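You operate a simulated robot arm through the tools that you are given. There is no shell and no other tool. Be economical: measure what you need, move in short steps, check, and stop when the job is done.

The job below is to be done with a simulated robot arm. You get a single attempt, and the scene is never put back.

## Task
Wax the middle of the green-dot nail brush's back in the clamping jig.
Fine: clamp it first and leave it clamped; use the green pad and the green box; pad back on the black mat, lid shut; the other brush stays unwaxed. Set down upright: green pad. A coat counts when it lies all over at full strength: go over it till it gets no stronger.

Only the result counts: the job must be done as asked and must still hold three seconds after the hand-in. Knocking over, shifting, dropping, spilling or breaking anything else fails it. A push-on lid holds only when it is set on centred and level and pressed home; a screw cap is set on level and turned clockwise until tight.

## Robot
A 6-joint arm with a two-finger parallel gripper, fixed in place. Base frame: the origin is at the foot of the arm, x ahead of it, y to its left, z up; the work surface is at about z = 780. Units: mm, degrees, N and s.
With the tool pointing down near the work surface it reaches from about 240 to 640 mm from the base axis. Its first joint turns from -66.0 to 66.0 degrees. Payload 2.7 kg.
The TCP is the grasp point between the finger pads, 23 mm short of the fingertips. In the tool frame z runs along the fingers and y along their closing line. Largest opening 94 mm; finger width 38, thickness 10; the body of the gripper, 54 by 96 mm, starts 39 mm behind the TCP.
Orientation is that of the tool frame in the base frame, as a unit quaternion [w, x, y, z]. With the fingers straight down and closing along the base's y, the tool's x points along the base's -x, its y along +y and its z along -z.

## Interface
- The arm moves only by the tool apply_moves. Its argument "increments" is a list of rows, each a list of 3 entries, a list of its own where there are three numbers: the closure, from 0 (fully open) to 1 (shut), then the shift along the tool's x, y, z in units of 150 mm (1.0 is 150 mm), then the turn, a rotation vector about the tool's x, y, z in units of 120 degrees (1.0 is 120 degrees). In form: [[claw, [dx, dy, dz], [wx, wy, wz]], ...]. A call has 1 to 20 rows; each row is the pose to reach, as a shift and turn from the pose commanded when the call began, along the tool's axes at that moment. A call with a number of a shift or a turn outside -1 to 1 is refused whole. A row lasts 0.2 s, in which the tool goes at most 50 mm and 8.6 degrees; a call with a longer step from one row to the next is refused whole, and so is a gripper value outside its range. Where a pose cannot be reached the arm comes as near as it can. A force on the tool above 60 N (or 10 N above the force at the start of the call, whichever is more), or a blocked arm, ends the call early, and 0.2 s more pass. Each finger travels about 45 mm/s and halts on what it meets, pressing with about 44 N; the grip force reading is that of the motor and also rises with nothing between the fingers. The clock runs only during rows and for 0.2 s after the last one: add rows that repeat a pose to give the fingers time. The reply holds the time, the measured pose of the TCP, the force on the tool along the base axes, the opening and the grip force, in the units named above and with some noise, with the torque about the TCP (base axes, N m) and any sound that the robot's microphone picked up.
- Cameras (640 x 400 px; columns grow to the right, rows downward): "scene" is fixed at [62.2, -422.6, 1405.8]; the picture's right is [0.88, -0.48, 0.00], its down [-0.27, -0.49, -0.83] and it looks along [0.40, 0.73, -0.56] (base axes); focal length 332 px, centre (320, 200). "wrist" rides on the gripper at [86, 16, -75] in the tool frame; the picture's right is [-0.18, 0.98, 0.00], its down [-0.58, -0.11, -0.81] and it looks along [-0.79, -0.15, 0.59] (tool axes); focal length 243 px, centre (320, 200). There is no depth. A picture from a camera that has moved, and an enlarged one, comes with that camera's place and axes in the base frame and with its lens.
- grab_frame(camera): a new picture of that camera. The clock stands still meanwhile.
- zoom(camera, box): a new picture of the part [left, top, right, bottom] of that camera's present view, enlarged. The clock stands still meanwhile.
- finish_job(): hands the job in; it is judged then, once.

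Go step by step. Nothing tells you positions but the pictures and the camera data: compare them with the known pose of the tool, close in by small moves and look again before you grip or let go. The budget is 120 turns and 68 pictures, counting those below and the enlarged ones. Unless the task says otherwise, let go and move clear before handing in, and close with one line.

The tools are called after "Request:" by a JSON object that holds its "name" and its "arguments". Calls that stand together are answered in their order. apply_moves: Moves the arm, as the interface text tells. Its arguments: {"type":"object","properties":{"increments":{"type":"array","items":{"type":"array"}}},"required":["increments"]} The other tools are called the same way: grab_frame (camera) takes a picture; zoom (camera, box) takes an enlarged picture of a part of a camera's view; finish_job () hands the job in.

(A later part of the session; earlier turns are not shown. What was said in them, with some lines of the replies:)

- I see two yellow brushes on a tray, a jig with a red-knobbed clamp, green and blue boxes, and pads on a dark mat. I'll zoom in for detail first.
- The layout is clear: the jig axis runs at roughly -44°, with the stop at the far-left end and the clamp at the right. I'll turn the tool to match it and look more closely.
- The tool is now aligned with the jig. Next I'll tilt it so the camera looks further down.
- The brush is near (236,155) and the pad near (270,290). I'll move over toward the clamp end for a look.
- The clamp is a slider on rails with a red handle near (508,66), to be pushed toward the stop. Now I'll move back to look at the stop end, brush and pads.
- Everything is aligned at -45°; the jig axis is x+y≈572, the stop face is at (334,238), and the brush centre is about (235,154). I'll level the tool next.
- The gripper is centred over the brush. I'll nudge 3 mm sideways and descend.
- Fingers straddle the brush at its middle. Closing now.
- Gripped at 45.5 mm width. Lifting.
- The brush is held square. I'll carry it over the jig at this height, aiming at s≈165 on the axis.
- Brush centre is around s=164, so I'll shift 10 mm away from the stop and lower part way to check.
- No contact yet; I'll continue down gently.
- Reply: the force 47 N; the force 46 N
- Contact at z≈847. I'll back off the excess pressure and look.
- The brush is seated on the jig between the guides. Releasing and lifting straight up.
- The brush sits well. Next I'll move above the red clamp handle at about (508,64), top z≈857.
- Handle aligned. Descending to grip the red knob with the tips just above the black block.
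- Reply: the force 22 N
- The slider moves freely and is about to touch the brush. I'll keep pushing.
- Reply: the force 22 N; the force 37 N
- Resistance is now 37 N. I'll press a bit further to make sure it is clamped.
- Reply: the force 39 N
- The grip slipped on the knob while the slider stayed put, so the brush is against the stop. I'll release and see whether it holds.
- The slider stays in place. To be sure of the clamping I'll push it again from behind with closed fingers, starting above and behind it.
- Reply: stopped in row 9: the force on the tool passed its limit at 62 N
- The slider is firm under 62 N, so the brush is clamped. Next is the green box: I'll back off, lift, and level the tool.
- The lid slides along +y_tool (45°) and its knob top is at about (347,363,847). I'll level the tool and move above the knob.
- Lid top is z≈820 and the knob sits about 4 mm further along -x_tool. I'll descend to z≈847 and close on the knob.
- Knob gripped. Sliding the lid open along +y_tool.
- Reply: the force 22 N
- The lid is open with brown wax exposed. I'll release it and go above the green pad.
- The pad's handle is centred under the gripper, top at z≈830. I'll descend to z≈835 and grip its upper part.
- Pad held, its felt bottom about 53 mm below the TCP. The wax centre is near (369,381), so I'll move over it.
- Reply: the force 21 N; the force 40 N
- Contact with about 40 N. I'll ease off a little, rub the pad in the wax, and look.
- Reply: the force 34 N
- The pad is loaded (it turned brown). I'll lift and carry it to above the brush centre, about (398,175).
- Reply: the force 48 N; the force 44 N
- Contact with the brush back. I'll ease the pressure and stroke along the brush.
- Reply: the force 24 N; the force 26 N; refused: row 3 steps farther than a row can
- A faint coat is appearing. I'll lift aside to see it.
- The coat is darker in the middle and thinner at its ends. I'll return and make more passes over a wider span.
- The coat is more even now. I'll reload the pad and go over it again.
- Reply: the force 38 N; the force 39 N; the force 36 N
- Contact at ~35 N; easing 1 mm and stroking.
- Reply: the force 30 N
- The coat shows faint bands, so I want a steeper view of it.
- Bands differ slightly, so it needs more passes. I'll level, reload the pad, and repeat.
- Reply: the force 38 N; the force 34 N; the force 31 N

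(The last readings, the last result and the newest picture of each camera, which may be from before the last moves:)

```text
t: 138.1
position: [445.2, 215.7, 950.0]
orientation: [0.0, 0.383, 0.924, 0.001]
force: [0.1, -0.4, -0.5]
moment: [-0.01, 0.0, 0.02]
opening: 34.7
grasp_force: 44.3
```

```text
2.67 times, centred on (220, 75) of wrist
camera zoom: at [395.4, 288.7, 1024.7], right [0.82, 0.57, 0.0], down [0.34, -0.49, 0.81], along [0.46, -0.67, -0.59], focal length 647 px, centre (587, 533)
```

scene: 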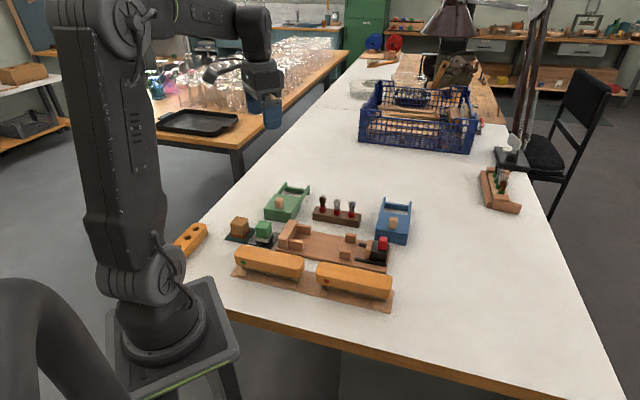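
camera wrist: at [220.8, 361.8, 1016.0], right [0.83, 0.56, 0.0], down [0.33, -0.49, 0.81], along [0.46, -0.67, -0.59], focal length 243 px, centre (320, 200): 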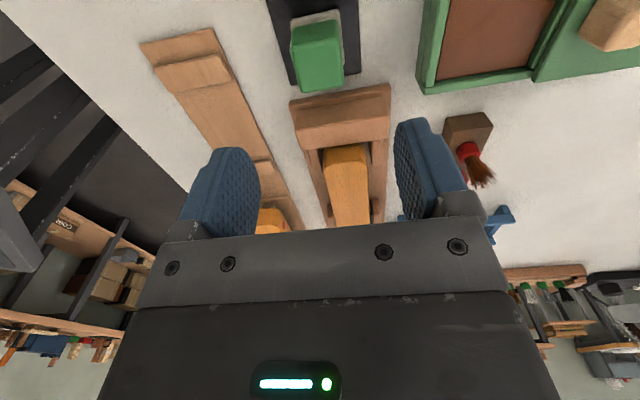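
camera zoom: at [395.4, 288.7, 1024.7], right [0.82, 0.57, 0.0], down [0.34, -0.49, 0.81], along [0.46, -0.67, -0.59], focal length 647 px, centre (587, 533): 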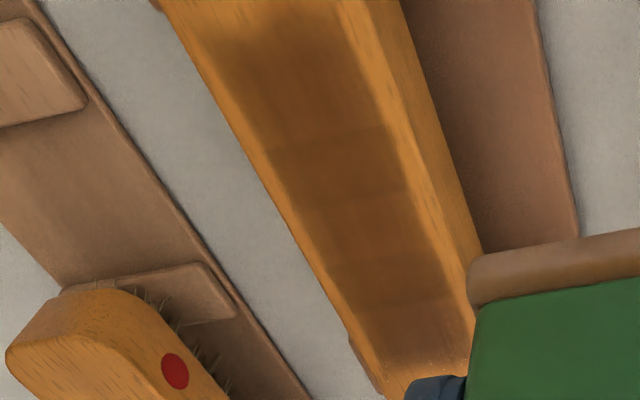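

The coat is more even than before. I'll do another set of passes to confirm that it gets no stronger.

Request:
{"name": "apply_moves", "arguments": {"increments": [[1, [0, -0.2, 0], [0, 0, 0]], [1, [0, -0.4, 0], [0, 0, 0]], [1, [0, -0.4, 0.15], [0, 0, 0]], [1, [0, -0.4, 0.3], [0, 0, 0]], [1, [0, -0.4, 0.37], [0, 0, 0]], [1, [0, -0.4, 0.4], [0, 0, 0]], [1, [0, -0.4, 0.405], [0, 0, 0]], [1, [0, -0.4, 0.405], [0, 0, 0]]]}}

Request:
{"name": "apply_moves", "arguments": {"increments": [[1, [0.038, 0, 0], [0, 0, 0]], [1, [0.076, 0, 0], [0, 0, 0]], [1, [0.114, 0, 0], [0, 0, 0]], [1, [0.152, 0, 0], [0, 0, 0]], [1, [0.19, 0, 0], [0, 0, 0]], [1, [0.152, 0, 0], [0, 0, 0]], [1, [0.114, 0, 0], [0, 0, 0]], [1, [0.076, 0, 0], [0, 0, 0]], [1, [0.038, 0, 0], [0, 0, 0]], [1, [0, 0, 0], [0, 0, 0]], [1, [-0.038, 0, 0], [0, 0, 0]], [1, [-0.076, 0, 0], [0, 0, 0]], [1, [-0.114, 0, 0], [0, 0, 0]], [1, [-0.152, 0, 0], [0, 0, 0]], [1, [-0.19, 0, 0], [0, 0, 0]], [1, [-0.152, 0, 0], [0, 0, 0]], [1, [-0.114, 0, 0], [0, 0, 0]], [1, [-0.076, 0, 0], [0, 0, 0]], [1, [-0.038, 0, 0], [0, 0, 0]], [1, [0, 0, 0], [0, 0, 0]]]}}

Request:
{"name": "apply_moves", "arguments": {"increments": [[1, [0.038, 0, 0], [0, 0, 0]], [1, [0.076, 0, 0], [0, 0, 0]], [1, [0.114, 0, 0], [0, 0, 0]], [1, [0.152, 0, 0], [0, 0, 0]], [1, [0.19, 0, 0], [0, 0, 0]], [1, [0.152, 0, 0], [0, 0, 0]], [1, [0.114, 0, 0], [0, 0, 0]], [1, [0.076, 0, 0], [0, 0, 0]], [1, [0.038, 0, 0], [0, 0, 0]], [1, [0, 0, 0], [0, 0, 0]], [1, [-0.038, 0, 0], [0, 0, 0]], [1, [-0.076, 0, 0], [0, 0, 0]], [1, [-0.114, 0, 0], [0, 0, 0]], [1, [-0.152, 0, 0], [0, 0, 0]], [1, [-0.19, 0, 0], [0, 0, 0]], [1, [-0.152, 0, 0], [0, 0, 0]], [1, [-0.114, 0, 0], [0, 0, 0]], [1, [-0.076, 0, 0], [0, 0, 0]], [1, [-0.038, 0, 0], [0, 0, 0]], [1, [0, 0, 0], [0, 0, 0]]]}}

Request:
{"name": "apply_moves", "arguments": {"increments": [[1, [0.038, 0, 0], [0, 0, 0]], [1, [0.076, 0, 0], [0, 0, 0]], [1, [0.114, 0, 0], [0, 0, 0]], [1, [0.152, 0, 0], [0, 0, 0]], [1, [0.19, 0, 0], [0, 0, 0]], [1, [0.152, 0, 0], [0, 0, 0]], [1, [0.114, 0, 0], [0, 0, 0]], [1, [0.076, 0, 0], [0, 0, 0]], [1, [0.038, 0, 0], [0, 0, 0]], [1, [0, 0, 0], [0, 0, 0]], [1, [-0.038, 0, 0], [0, 0, 0]], [1, [-0.076, 0, 0], [0, 0, 0]], [1, [-0.114, 0, 0], [0, 0, 0]], [1, [-0.152, 0, 0], [0, 0, 0]], [1, [-0.19, 0, 0], [0, 0, 0]], [1, [-0.152, 0, 0], [0, 0, 0]], [1, [-0.114, 0, 0], [0, 0, 0]], [1, [-0.076, 0, 0], [0, 0, 0]], [1, [-0.038, 0, 0], [0, 0, 0]], [1, [0, 0, 0], [0, 0, 0]]]}}

Request:
{"name": "apply_moves", "arguments": {"increments": [[1, [0, 0, -0.05], [0, 0, 0]], [1, [0, 0.05, -0.2], [0, 0, 0]], [1, [0, 0.25, -0.35], [0, 0, 0]], [1, [0, 0.4, -0.4], [0, 0, 0]], [1, [0, 0.4, -0.4], [0, 0, 0]]]}}

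Request:
{"name": "zoom", "arguments": {"camera": "wrist", "box": [100, 0, 340, 150]}}

```text
t: 139.9
position: [402.9, 173.5, 889.5]
orientation: [0.0, 0.383, 0.924, 0.0]
force: [-4.7, -1.2, 10.3]
moment: [-0.03, 0.23, -0.01]
opening: 34.6
grasp_force: 43.5
```

```text
t: 144.1
position: [403.2, 172.1, 888.4]
orientation: [0.0, 0.383, 0.924, 0.001]
force: [8.0, -8.5, 25.0]
moment: [-0.34, -0.24, 0.03]
opening: 35.0
grasp_force: 43.7
```

```text
t: 148.3
position: [404.1, 172.5, 888.8]
orientation: [0.0, 0.383, 0.924, 0.0]
force: [5.9, -4.6, 19.4]
moment: [-0.22, -0.32, 0.01]
opening: 34.9
grasp_force: 44.3
```

```text
t: 152.5
position: [403.3, 172.5, 888.2]
orientation: [0.0, 0.383, 0.924, 0.001]
force: [0.6, -1.0, -1.4]
moment: [0.04, -0.03, 0.01]
opening: 35.3
grasp_force: 43.8
```

```text
t: 153.7
position: [445.1, 213.5, 948.0]
orientation: [0.0, 0.383, 0.924, -0.001]
force: [0.4, 0.0, -0.4]
moment: [0.0, -0.01, 0.02]
opening: 35.2
grasp_force: 44.7
```

```text
2.67 times, centred on (220, 75) of wrist
camera zoom: at [395.7, 286.6, 1023.0], right [0.82, 0.57, 0.0], down [0.33, -0.49, 0.81], along [0.46, -0.67, -0.59], focal length 647 px, centre (587, 533)
```

zoom: 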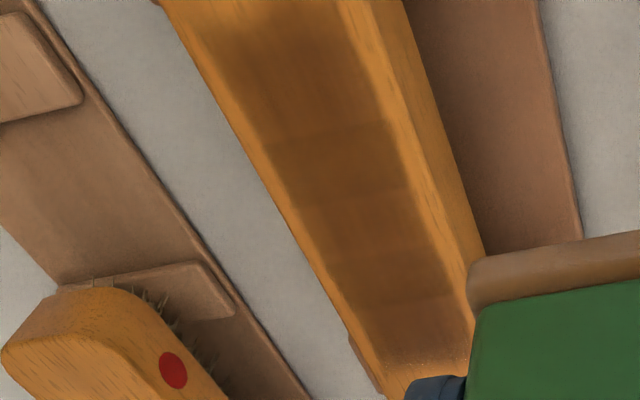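

It looks unchanged, but to rule out an empty pad I'll reload once more and repeat.

Request:
{"name": "apply_moves", "arguments": {"increments": [[1, [0.24, 0.086, 0], [0, 0, 0]], [1, [0.48, 0.172, 0], [0, 0, 0]], [1, [0.72, 0.26, 0], [0, 0, 0]], [1, [0.97, 0.345, 0], [0, 0, 0]]]}}

Request:
{"name": "apply_moves", "arguments": {"increments": [[1, [0.195, 0.069, 0], [0, 0, 0]], [1, [0.195, 0.069, 0.2], [0, 0, 0]], [1, [0.195, 0.069, 0.4], [0, 0, 0]], [1, [0.195, 0.069, 0.54], [0, 0, 0]], [1, [0.195, 0.069, 0.59], [0, 0, 0]], [1, [0.195, 0.069, 0.6], [0, 0, 0]], [1, [0.195, 0.069, 0.6], [0, 0, 0]]]}}

Request:
{"name": "apply_moves", "arguments": {"increments": [[1, [0, 0, 0.01], [0, 0, 0]], [1, [0, 0, 0.02], [0, 0, 0]], [1, [0, 0, 0.02], [0, 0, 0]]]}}

```text
t: 154.7
position: [377.4, 352.0, 950.6]
orientation: [0.0, 0.384, 0.924, -0.001]
force: [-1.1, -0.2, -0.4]
moment: [-0.03, -0.02, 0.0]
opening: 35.1
grasp_force: 44.2
```

```text
t: 156.3
position: [365.2, 381.6, 857.4]
orientation: [0.0, 0.383, 0.924, 0.0]
force: [-0.2, 0.3, -0.2]
moment: [0.01, 0.04, 0.0]
opening: 35.1
grasp_force: 44.1
```

```text
t: 157.1
position: [366.0, 382.7, 855.5]
orientation: [-0.001, 0.383, 0.924, 0.0]
force: [-0.4, -0.2, -0.4]
moment: [-0.01, 0.03, 0.01]
opening: 35.1
grasp_force: 43.7
```

Request:
{"name": "apply_moves", "arguments": {"increments": [[1, [0, 0, 0.008], [0, 0, 0]], [1, [0, 0, 0.013], [0, 0, 0]], [1, [0, 0, 0.013], [0, 0, 0]]]}}

Request:
{"name": "apply_moves", "arguments": {"increments": [[1, [0, 0, 0.005], [0, 0, 0]], [1, [0, 0, 0.01], [0, 0, 0]], [1, [0, 0, 0.01], [0, 0, 0]]]}}

```text
t: 157.9
position: [365.8, 381.9, 853.7]
orientation: [0.0, 0.383, 0.924, 0.0]
force: [-2.3, -1.1, 7.0]
moment: [-0.08, 0.12, -0.02]
opening: 35.2
grasp_force: 43.9
```

```text
t: 158.7
position: [366.2, 382.4, 853.5]
orientation: [0.0, 0.383, 0.924, 0.001]
force: [-7.8, -3.6, 25.1]
moment: [-0.16, 0.37, -0.01]
opening: 34.8
grasp_force: 44.1
```

Request:
{"name": "apply_moves", "arguments": {"increments": [[1, [0.03, 0, -0.002], [0, 0, 0]], [1, [0.05, 0, -0.002], [0, 0, 0]], [1, [0.03, 0.02, -0.002], [0, 0, 0]], [1, [0, 0.04, -0.002], [0, 0, 0]], [1, [-0.03, 0.02, -0.002], [0, 0, 0]], [1, [-0.05, 0, -0.002], [0, 0, 0]], [1, [-0.03, -0.02, -0.002], [0, 0, 0]], [1, [0, -0.04, -0.002], [0, 0, 0]], [1, [0.03, -0.02, -0.002], [0, 0, 0]], [1, [0, 0, -0.002], [0, 0, 0]], [1, [0, 0, -0.12], [0, 0, 0]], [1, [0, 0, -0.3], [0, 0, 0]], [1, [0, 0, -0.47], [0, 0, 0]], [1, [-0.19, -0.134, -0.47], [0, 0, 0]], [1, [-0.38, -0.268, -0.47], [0, 0, 0]], [1, [-0.578, -0.402, -0.47], [0, 0, 0]]]}}

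Request:
{"name": "apply_moves", "arguments": {"increments": [[1, [-0.19, -0.134, 0], [0, 0, 0]], [1, [-0.38, -0.268, 0], [0, 0, 0]], [1, [-0.578, -0.402, 0], [0, 0, 0]], [1, [-0.578, -0.402, 0.1], [0, 0, 0]], [1, [-0.578, -0.402, 0.2], [0, 0, 0]], [1, [-0.578, -0.402, 0.21], [0, 0, 0]], [1, [-0.578, -0.402, 0.21], [0, 0, 0]]]}}

Request:
{"name": "apply_moves", "arguments": {"increments": [[1, [0, 0, 0.008], [0, 0, 0]], [1, [0, 0, 0.013], [0, 0, 0]], [1, [0, 0, 0.013], [0, 0, 0]]]}}

```text
t: 162.1
position: [383.8, 279.1, 922.9]
orientation: [0.0, 0.382, 0.924, 0.0]
force: [0.0, -0.4, -1.0]
moment: [0.0, 0.01, -0.02]
opening: 35.2
grasp_force: 43.9
```

```text
t: 163.7
position: [401.3, 176.1, 889.9]
orientation: [0.001, 0.383, 0.924, 0.0]
force: [-0.1, 0.3, -0.4]
moment: [-0.01, 0.0, -0.01]
opening: 34.9
grasp_force: 44.1
```

```text
t: 164.5
position: [403.1, 173.9, 889.2]
orientation: [0.0, 0.382, 0.924, 0.0]
force: [-0.4, -2.0, 5.9]
moment: [-0.08, 0.04, 0.0]
opening: 35.0
grasp_force: 43.7
```

Request:
{"name": "apply_moves", "arguments": {"increments": [[1, [0.038, 0, 0.01], [0, 0, 0]], [1, [0.076, 0, 0.01], [0, 0, 0]], [1, [0.114, 0, 0.01], [0, 0, 0]], [1, [0.152, 0, 0.01], [0, 0, 0]], [1, [0.19, 0, 0.01], [0, 0, 0]], [1, [0.152, 0, 0.01], [0, 0, 0]], [1, [0.114, 0, 0.01], [0, 0, 0]], [1, [0.076, 0, 0.01], [0, 0, 0]], [1, [0.038, 0, 0.01], [0, 0, 0]], [1, [0, 0, 0.01], [0, 0, 0]], [1, [-0.038, 0, 0.01], [0, 0, 0]], [1, [-0.076, 0, 0.01], [0, 0, 0]], [1, [-0.114, 0, 0.01], [0, 0, 0]], [1, [-0.152, 0, 0.01], [0, 0, 0]], [1, [-0.19, 0, 0.01], [0, 0, 0]], [1, [-0.152, 0, 0.01], [0, 0, 0]], [1, [-0.114, 0, 0.01], [0, 0, 0]], [1, [-0.076, 0, 0.01], [0, 0, 0]], [1, [-0.038, 0, 0.01], [0, 0, 0]], [1, [0, 0, 0.01], [0, 0, 0]]]}}

Request:
{"name": "apply_moves", "arguments": {"increments": [[1, [0.038, 0, 0.003], [0, 0, 0]], [1, [0.076, 0, 0.003], [0, 0, 0]], [1, [0.114, 0, 0.003], [0, 0, 0]], [1, [0.152, 0, 0.003], [0, 0, 0]], [1, [0.19, 0, 0.003], [0, 0, 0]], [1, [0.152, 0, 0.003], [0, 0, 0]], [1, [0.114, 0, 0.003], [0, 0, 0]], [1, [0.076, 0, 0.003], [0, 0, 0]], [1, [0.038, 0, 0.003], [0, 0, 0]], [1, [0, 0, 0.003], [0, 0, 0]], [1, [-0.038, 0, 0.003], [0, 0, 0]], [1, [-0.076, 0, 0.003], [0, 0, 0]], [1, [-0.114, 0, 0.003], [0, 0, 0]], [1, [-0.152, 0, 0.003], [0, 0, 0]], [1, [-0.19, 0, 0.003], [0, 0, 0]], [1, [-0.152, 0, 0.003], [0, 0, 0]], [1, [-0.114, 0, 0.003], [0, 0, 0]], [1, [-0.076, 0, 0.003], [0, 0, 0]], [1, [-0.038, 0, 0.003], [0, 0, 0]], [1, [0, 0, 0.003], [0, 0, 0]]]}}

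Request:
{"name": "apply_moves", "arguments": {"increments": [[1, [0, 0, -0.05], [0, 0, 0]], [1, [0, 0.05, -0.2], [0, 0, 0]], [1, [0, 0.25, -0.35], [0, 0, 0]], [1, [0, 0.4, -0.4], [0, 0, 0]], [1, [0, 0.4, -0.4], [0, 0, 0]]]}}

Request:
{"name": "zoom", "arguments": {"camera": "wrist", "box": [100, 0, 340, 150]}}

Request:
{"name": "zoom", "arguments": {"camera": "scene", "box": [280, 185, 370, 245]}}

```text
t: 168.7
position: [402.9, 175.5, 888.4]
orientation: [0.0, 0.383, 0.924, 0.001]
force: [5.9, -6.8, 20.0]
moment: [-0.35, -0.27, 0.03]
opening: 34.7
grasp_force: 44.5
```

```text
t: 172.9
position: [402.8, 173.1, 887.8]
orientation: [0.0, 0.383, 0.924, 0.0]
force: [5.9, -4.3, 16.9]
moment: [-0.19, -0.29, 0.0]
opening: 34.9
grasp_force: 44.1
```

```text
t: 174.1
position: [446.4, 219.8, 947.8]
orientation: [0.0, 0.383, 0.924, -0.001]
force: [-0.7, -0.6, 0.7]
moment: [-0.03, -0.02, 0.0]
opening: 35.1
grasp_force: 43.8
```

```text
2.67 times, centred on (220, 75) of wrist
camera zoom: at [396.9, 292.5, 1022.3], right [0.82, 0.57, 0.0], down [0.34, -0.49, 0.81], along [0.46, -0.67, -0.59], focal length 647 px, centre (587, 533)
```

zoom: 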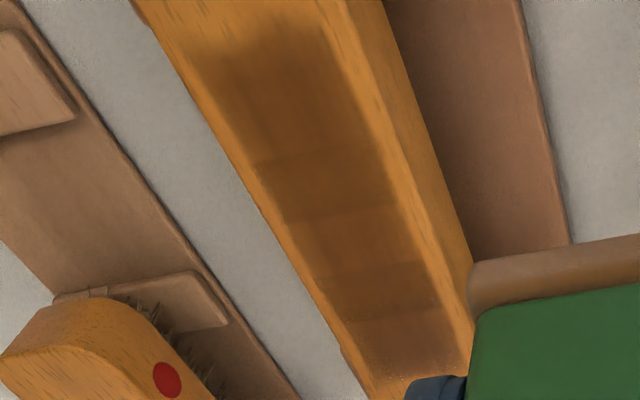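

```text
6.67 times, centred on (325, 215) of scene
camera zoom: at [62.2, -422.5, 1405.8], right [0.88, -0.48, 0.0], down [-0.27, -0.49, -0.83], along [0.4, 0.73, -0.56], focal length 2213 px, centre (287, 100)
```

zoom: 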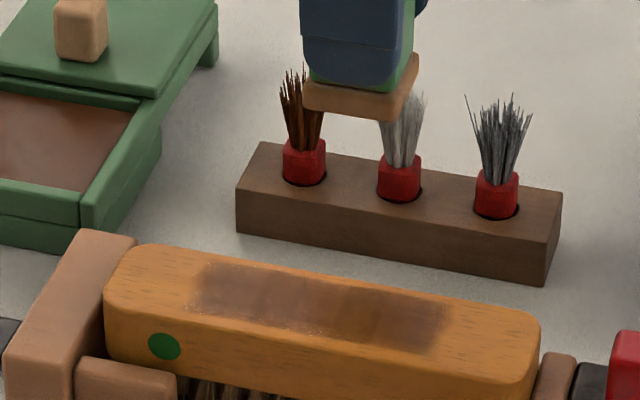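

The coat is saturated, with no change after the reload. Now I'll return the pad to the black mat at about (271.5,289.5).

Request:
{"name": "apply_moves", "arguments": {"increments": [[1, [0.2, -0.08, 0], [0, 0, 0]], [1, [0.4, -0.16, 0], [0, 0, 0]], [1, [0.583, -0.24, 0], [0, 0, 0]], [1, [0.78, -0.32, 0], [0, 0, 0]], [1, [0.95, -0.4, 0], [0, 0, 0]], [1, [0.95, -0.4, 0], [0, 0, 0]]]}}

```text
t: 175.5
position: [302.6, 274.2, 948.5]
orientation: [0.0, 0.384, 0.923, 0.0]
force: [-0.4, 0.5, -0.1]
moment: [0.0, 0.04, 0.04]
opening: 34.8
grasp_force: 43.5
```

Request:
{"name": "apply_moves", "arguments": {"increments": [[1, [0.218, -0.074, 0], [0, 0, 0]], [1, [0.218, -0.074, 0.25], [0, 0, 0]], [1, [0.218, -0.074, 0.5], [0, 0, 0]], [1, [0.218, -0.074, 0.65], [0, 0, 0]], [1, [0.218, -0.074, 0.7], [0, 0, 0]], [1, [0.218, -0.074, 0.7], [0, 0, 0]]]}}

Request:
{"name": "zoom", "arguments": {"camera": "scene", "box": [210, 165, 330, 255]}}

```text
t: 176.9
position: [271.0, 289.6, 842.0]
orientation: [0.0, 0.383, 0.924, 0.0]
force: [0.0, -0.3, 0.4]
moment: [-0.03, 0.01, 0.02]
opening: 34.8
grasp_force: 44.3
```

```text
4.44 times, centred on (270, 210) of scene
camera zoom: at [62.2, -422.5, 1405.8], right [0.88, -0.48, 0.0], down [-0.27, -0.49, -0.83], along [0.4, 0.73, -0.56], focal length 1475 px, centre (542, 156)
```

zoom: 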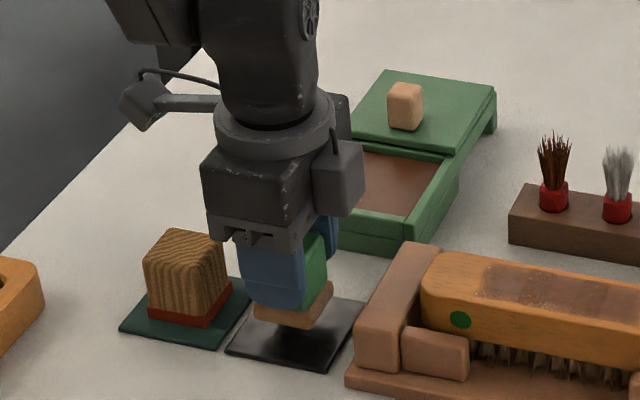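

Request:
{"name": "apply_moves", "arguments": {"increments": [[1, [0, 0, 0.02], [0, 0, 0]], [1, [0, 0, 0.04], [0, 0, 0]], [1, [0, 0, 0.06], [0, 0, 0]], [1, [0, 0, 0.06], [0, 0, 0]]]}}

Request:
{"name": "apply_moves", "arguments": {"increments": [[1, [0, 0, 0.008], [0, 0, 0]], [1, [0, 0, 0.016], [0, 0, 0]], [1, [0, 0, 0.016], [0, 0, 0]]]}}

```text
t: 177.9
position: [271.0, 289.7, 833.1]
orientation: [-0.001, 0.383, 0.924, -0.001]
force: [-0.4, 0.6, -0.1]
moment: [0.02, 0.0, -0.01]
opening: 35.3
grasp_force: 43.9
```

```text
t: 178.7
position: [271.5, 289.5, 830.2]
orientation: [0.0, 0.383, 0.924, 0.0]
force: [0.6, 0.2, -0.1]
moment: [0.03, -0.05, -0.03]
opening: 35.3
grasp_force: 43.9
```

Request:
{"name": "apply_moves", "arguments": {"increments": [[1, [0, 0, 0.008], [0, 0, 0]], [1, [0, 0, 0.013], [0, 0, 0]], [1, [0, 0, 0.013], [0, 0, 0]]]}}

Request:
{"name": "apply_moves", "arguments": {"increments": [[1, [0, 0, 0.005], [0, 0, 0]], [1, [0, 0, 0.009], [0, 0, 0]], [1, [0, 0, 0.009], [0, 0, 0]]]}}

```text
t: 179.5
position: [272.5, 289.9, 830.0]
orientation: [0.001, 0.383, 0.924, -0.001]
force: [0.5, -0.5, -0.9]
moment: [-0.01, 0.01, 0.01]
opening: 34.9
grasp_force: 44.4
```

```text
t: 180.3
position: [271.8, 289.2, 827.5]
orientation: [0.0, 0.382, 0.924, 0.0]
force: [1.4, -3.5, 11.2]
moment: [-0.14, -0.03, -0.03]
opening: 34.9
grasp_force: 43.9
```

Pad is on the mat. Releasing and lifting straight up.

Request:
{"name": "apply_moves", "arguments": {"increments": [[0.55, [0, 0, 0], [0, 0, 0]], [0.35, [0, 0, 0], [0, 0, 0]], [0.2, [0, 0, 0], [0, 0, 0]], [0.2, [0, 0, 0], [0, 0, 0]], [0.2, [0, 0, -0.1], [0, 0, 0]], [0.2, [0, 0, -0.3], [0, 0, 0]], [0.2, [0, 0, -0.6], [0, 0, 0]], [0.2, [0, 0, -0.6], [0, 0, 0]]]}}

Request:
{"name": "zoom", "arguments": {"camera": "scene", "box": [210, 165, 330, 255]}}

```text
t: 182.1
position: [270.5, 289.2, 917.5]
orientation: [-0.001, 0.383, 0.924, 0.0]
force: [-0.5, -0.6, 0.0]
moment: [-0.02, 0.0, 0.0]
opening: 75.4
grasp_force: 0.1
```

```text
4.44 times, centred on (270, 210) of scene
camera zoom: at [62.2, -422.6, 1405.8], right [0.88, -0.48, 0.0], down [-0.27, -0.49, -0.83], along [0.4, 0.73, -0.56], focal length 1475 px, centre (542, 156)
```

zoom: 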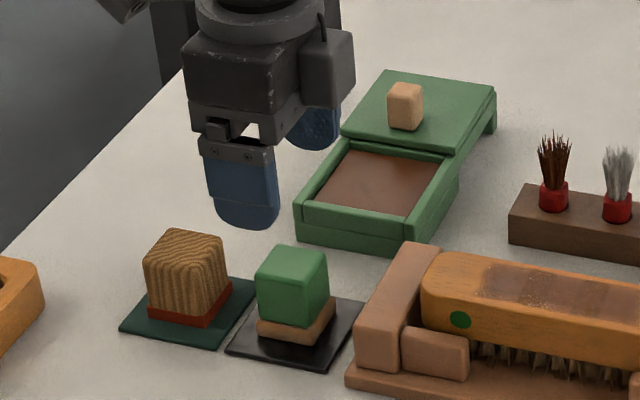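

The pad stands upright on the mat. Next I'll close the lid, starting from above its knob at (407,416).

Request:
{"name": "apply_moves", "arguments": {"increments": [[0.2, [-0.008, 0.2, -0.1], [0, 0, 0]], [0.2, [-0.016, 0.4, -0.1], [0, 0, 0]], [0.2, [-0.024, 0.62, -0.1], [0, 0, 0]], [0.2, [-0.03, 0.85, -0.1], [0, 0, 0]], [0.2, [-0.04, 0.98, -0.1], [0, 0, 0]], [0.2, [-0.04, 0.98, -0.1], [0, 0, 0]]]}}

```text
t: 183.5
position: [377.9, 392.1, 930.5]
orientation: [-0.001, 0.383, 0.924, 0.001]
force: [0.9, -0.4, -0.3]
moment: [-0.01, -0.03, -0.02]
opening: 75.4
grasp_force: 0.1
```

Request:
{"name": "apply_moves", "arguments": {"increments": [[0.2, [-0.025, 0.249, 0], [0, 0, 0]], [0.2, [-0.025, 0.249, 0.15], [0, 0, 0]], [0.2, [-0.025, 0.249, 0.3], [0, 0, 0]], [0.2, [-0.025, 0.249, 0.45], [0, 0, 0]], [0.2, [-0.025, 0.249, 0.53], [0, 0, 0]], [0.2, [-0.025, 0.249, 0.53], [0, 0, 0]]]}}

Request:
{"name": "zoom", "arguments": {"camera": "scene", "box": [230, 155, 330, 230]}}

```text
t: 184.9
position: [408.5, 415.3, 851.8]
orientation: [0.0, 0.382, 0.924, 0.0]
force: [-0.3, -0.6, 0.9]
moment: [-0.01, -0.01, -0.02]
opening: 75.1
grasp_force: 0.0
```

```text
5.33 times, centred on (280, 192) of scene
camera zoom: at [62.2, -422.6, 1405.8], right [0.88, -0.48, 0.0], down [-0.27, -0.49, -0.83], along [0.4, 0.73, -0.56], focal length 1770 px, centre (533, 240)
```

zoom: 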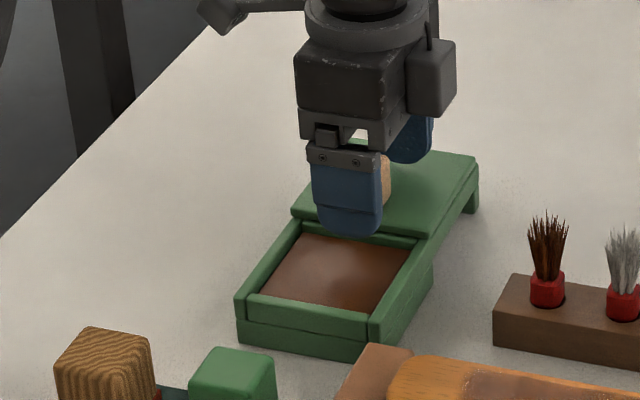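

Request:
{"name": "apply_moves", "arguments": {"increments": [[0.6, [0, 0, 0], [0, 0, 0]], [1, [0, 0, 0], [0, 0, 0]], [1, [0, 0, 0], [0, 0, 0]], [1, [0, 0, 0], [0, 0, 0]], [1, [0, 0, 0], [0, 0, 0]], [1, [0, 0, 0], [0, 0, 0]]]}}

Request:
{"name": "apply_moves", "arguments": {"increments": [[1, [0, -0.03, 0], [0, 0, 0]], [1, [0, -0.07, 0], [0, 0, 0]], [1, [0, -0.12, 0], [0, 0, 0]], [1, [0, -0.17, 0], [0, 0, 0]], [1, [0, -0.22, 0], [0, 0, 0]], [1, [0, -0.27, 0], [0, 0, 0]], [1, [0, -0.32, 0], [0, 0, 0]], [1, [0, -0.37, 0], [0, 0, 0]], [1, [0, -0.42, 0], [0, 0, 0]], [1, [0, -0.46, 0], [0, 0, 0]], [1, [0, -0.49, 0], [0, 0, 0]], [1, [0, -0.51, 0], [0, 0, 0]], [1, [0, -0.525, 0], [0, 0, 0]], [1, [0, -0.535, 0], [0, 0, 0]], [1, [0, -0.535, 0], [0, 0, 0]]]}}

Request:
{"name": "zoom", "arguments": {"camera": "scene", "box": [230, 155, 330, 230]}}

```text
t: 186.3
position: [409.2, 414.8, 851.4]
orientation: [0.0, 0.383, 0.924, -0.001]
force: [0.7, 1.1, -0.3]
moment: [-0.01, -0.01, -0.03]
opening: 21.7
grasp_force: 45.2
```

```text
t: 189.5
position: [353.3, 358.5, 852.9]
orientation: [0.0, 0.381, 0.925, -0.001]
force: [-5.0, 4.5, -21.4]
moment: [-0.42, -0.57, -0.09]
opening: 21.5
grasp_force: 44.7
```

```text
5.33 times, centred on (280, 192) of scene
camera zoom: at [62.3, -422.2, 1405.9], right [0.88, -0.48, 0.0], down [-0.27, -0.49, -0.83], along [0.39, 0.73, -0.56], focal length 1770 px, centre (533, 240)
```

zoom: 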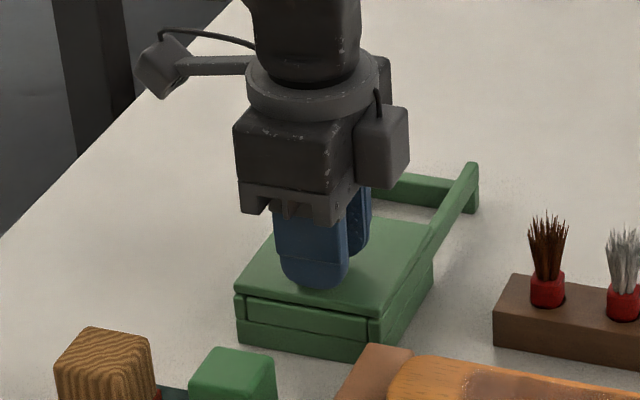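

The lid is almost home. I'll push the last few millimetres gently until it stops.

Request:
{"name": "apply_moves", "arguments": {"increments": [[1, [0, -0.01, 0], [0, 0, 0]], [1, [0, -0.018, 0], [0, 0, 0]], [1, [0, -0.018, 0], [0, 0, 0]]]}}

Request:
{"name": "apply_moves", "arguments": {"increments": [[1, [0, -0.01, 0], [0, 0, 0]], [1, [0, -0.018, 0], [0, 0, 0]], [1, [0, -0.018, 0], [0, 0, 0]]]}}

```text
t: 190.3
position: [351.0, 357.0, 851.9]
orientation: [0.0, 0.382, 0.924, -0.001]
force: [-0.8, 9.0, -24.1]
moment: [-0.11, -0.26, 0.02]
opening: 21.5
grasp_force: 45.0
```

```text
t: 191.1
position: [350.4, 354.8, 853.3]
orientation: [0.001, 0.383, 0.924, 0.002]
force: [16.6, 25.4, -34.5]
moment: [-0.41, -0.13, -0.33]
opening: 21.2
grasp_force: 44.9
```

The lid is against its end stop. Releasing and rising clear.

Request:
{"name": "apply_moves", "arguments": {"increments": [[0.8, [0, 0.005, 0.01], [0, 0, 0]], [0.5, [0, 0.005, 0.01], [0, 0, 0]], [0.2, [0, 0.005, 0.01], [0, 0, 0]], [0.2, [0, 0.005, 0], [0, 0, 0]], [0.2, [0, 0, -0.1], [0, 0, 0]], [0.2, [0, 0, -0.3], [0, 0, 0]], [0.2, [0, 0, -0.6], [0, 0, 0]], [0.2, [0, 0, -0.9], [0, 0, 0]], [0.2, [0, 0, -0.9], [0, 0, 0]]]}}

Request:
{"name": "zoom", "arguments": {"camera": "scene", "box": [220, 170, 420, 310]}}

Request:
{"name": "zoom", "arguments": {"camera": "scene", "box": [230, 165, 320, 225]}}

```text
t: 193.1
position: [349.1, 356.9, 985.0]
orientation: [0.0, 0.383, 0.924, 0.0]
force: [0.2, -0.2, -0.5]
moment: [0.02, 0.0, -0.01]
opening: 75.1
grasp_force: 0.1
```

```text
2.86 times, centred on (320, 240) of scene
camera zoom: at [62.2, -422.6, 1405.8], right [0.88, -0.48, 0.0], down [-0.27, -0.49, -0.83], along [0.4, 0.73, -0.56], focal length 948 px, centre (320, 86)
```

zoom: 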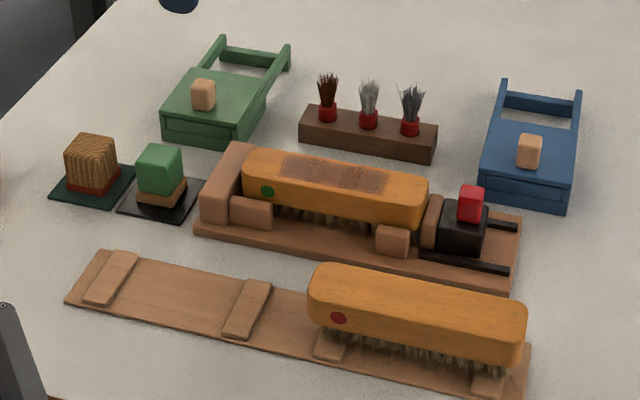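

```text
6.67 times, centred on (275, 195) of scene
camera zoom: at [62.2, -422.6, 1405.8], right [0.88, -0.48, 0.0], down [-0.27, -0.49, -0.83], along [0.4, 0.73, -0.56], focal length 2213 px, centre (620, 233)
```

zoom: 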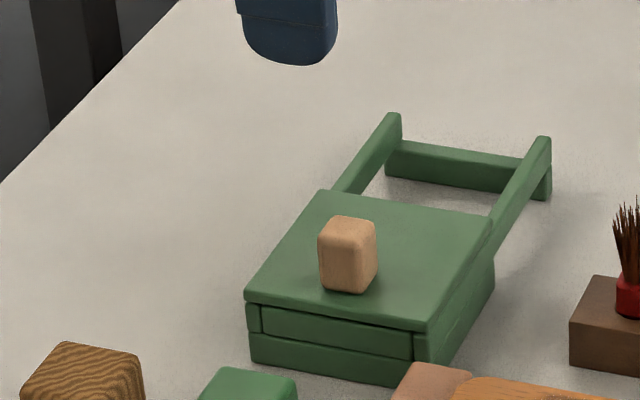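

Request:
{"name": "zoom", "arguments": {"camera": "scene", "box": [290, 215, 370, 255]}}

```text
8.00 times, centred on (330, 235) of scene
camera zoom: at [62.2, -422.6, 1405.8], right [0.88, -0.48, 0.0], down [-0.27, -0.49, -0.83], along [0.4, 0.73, -0.56], focal length 2655 px, centre (240, -80)
```

zoom: 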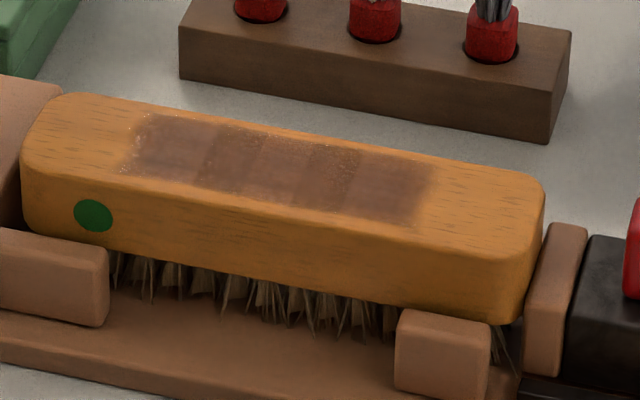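

The green-dot brush is clamped and its middle coated to saturation. The pad is upright on the black mat, the green lid is shut, and the arm is clear, so I'm handing in.

Request:
{"name": "finish_job", "arguments": {}}

```text
The job is handed in.
```

I handed the job in. The middle of the green-dot brush's back is waxed until it got no stronger, though the coat runs about 50 mm either way from the centre and shows faint bands of shade. The brush is still clamped, the green pad stands upright on the black mat, the green box's lid is shut, and the other brush is unwaxed.
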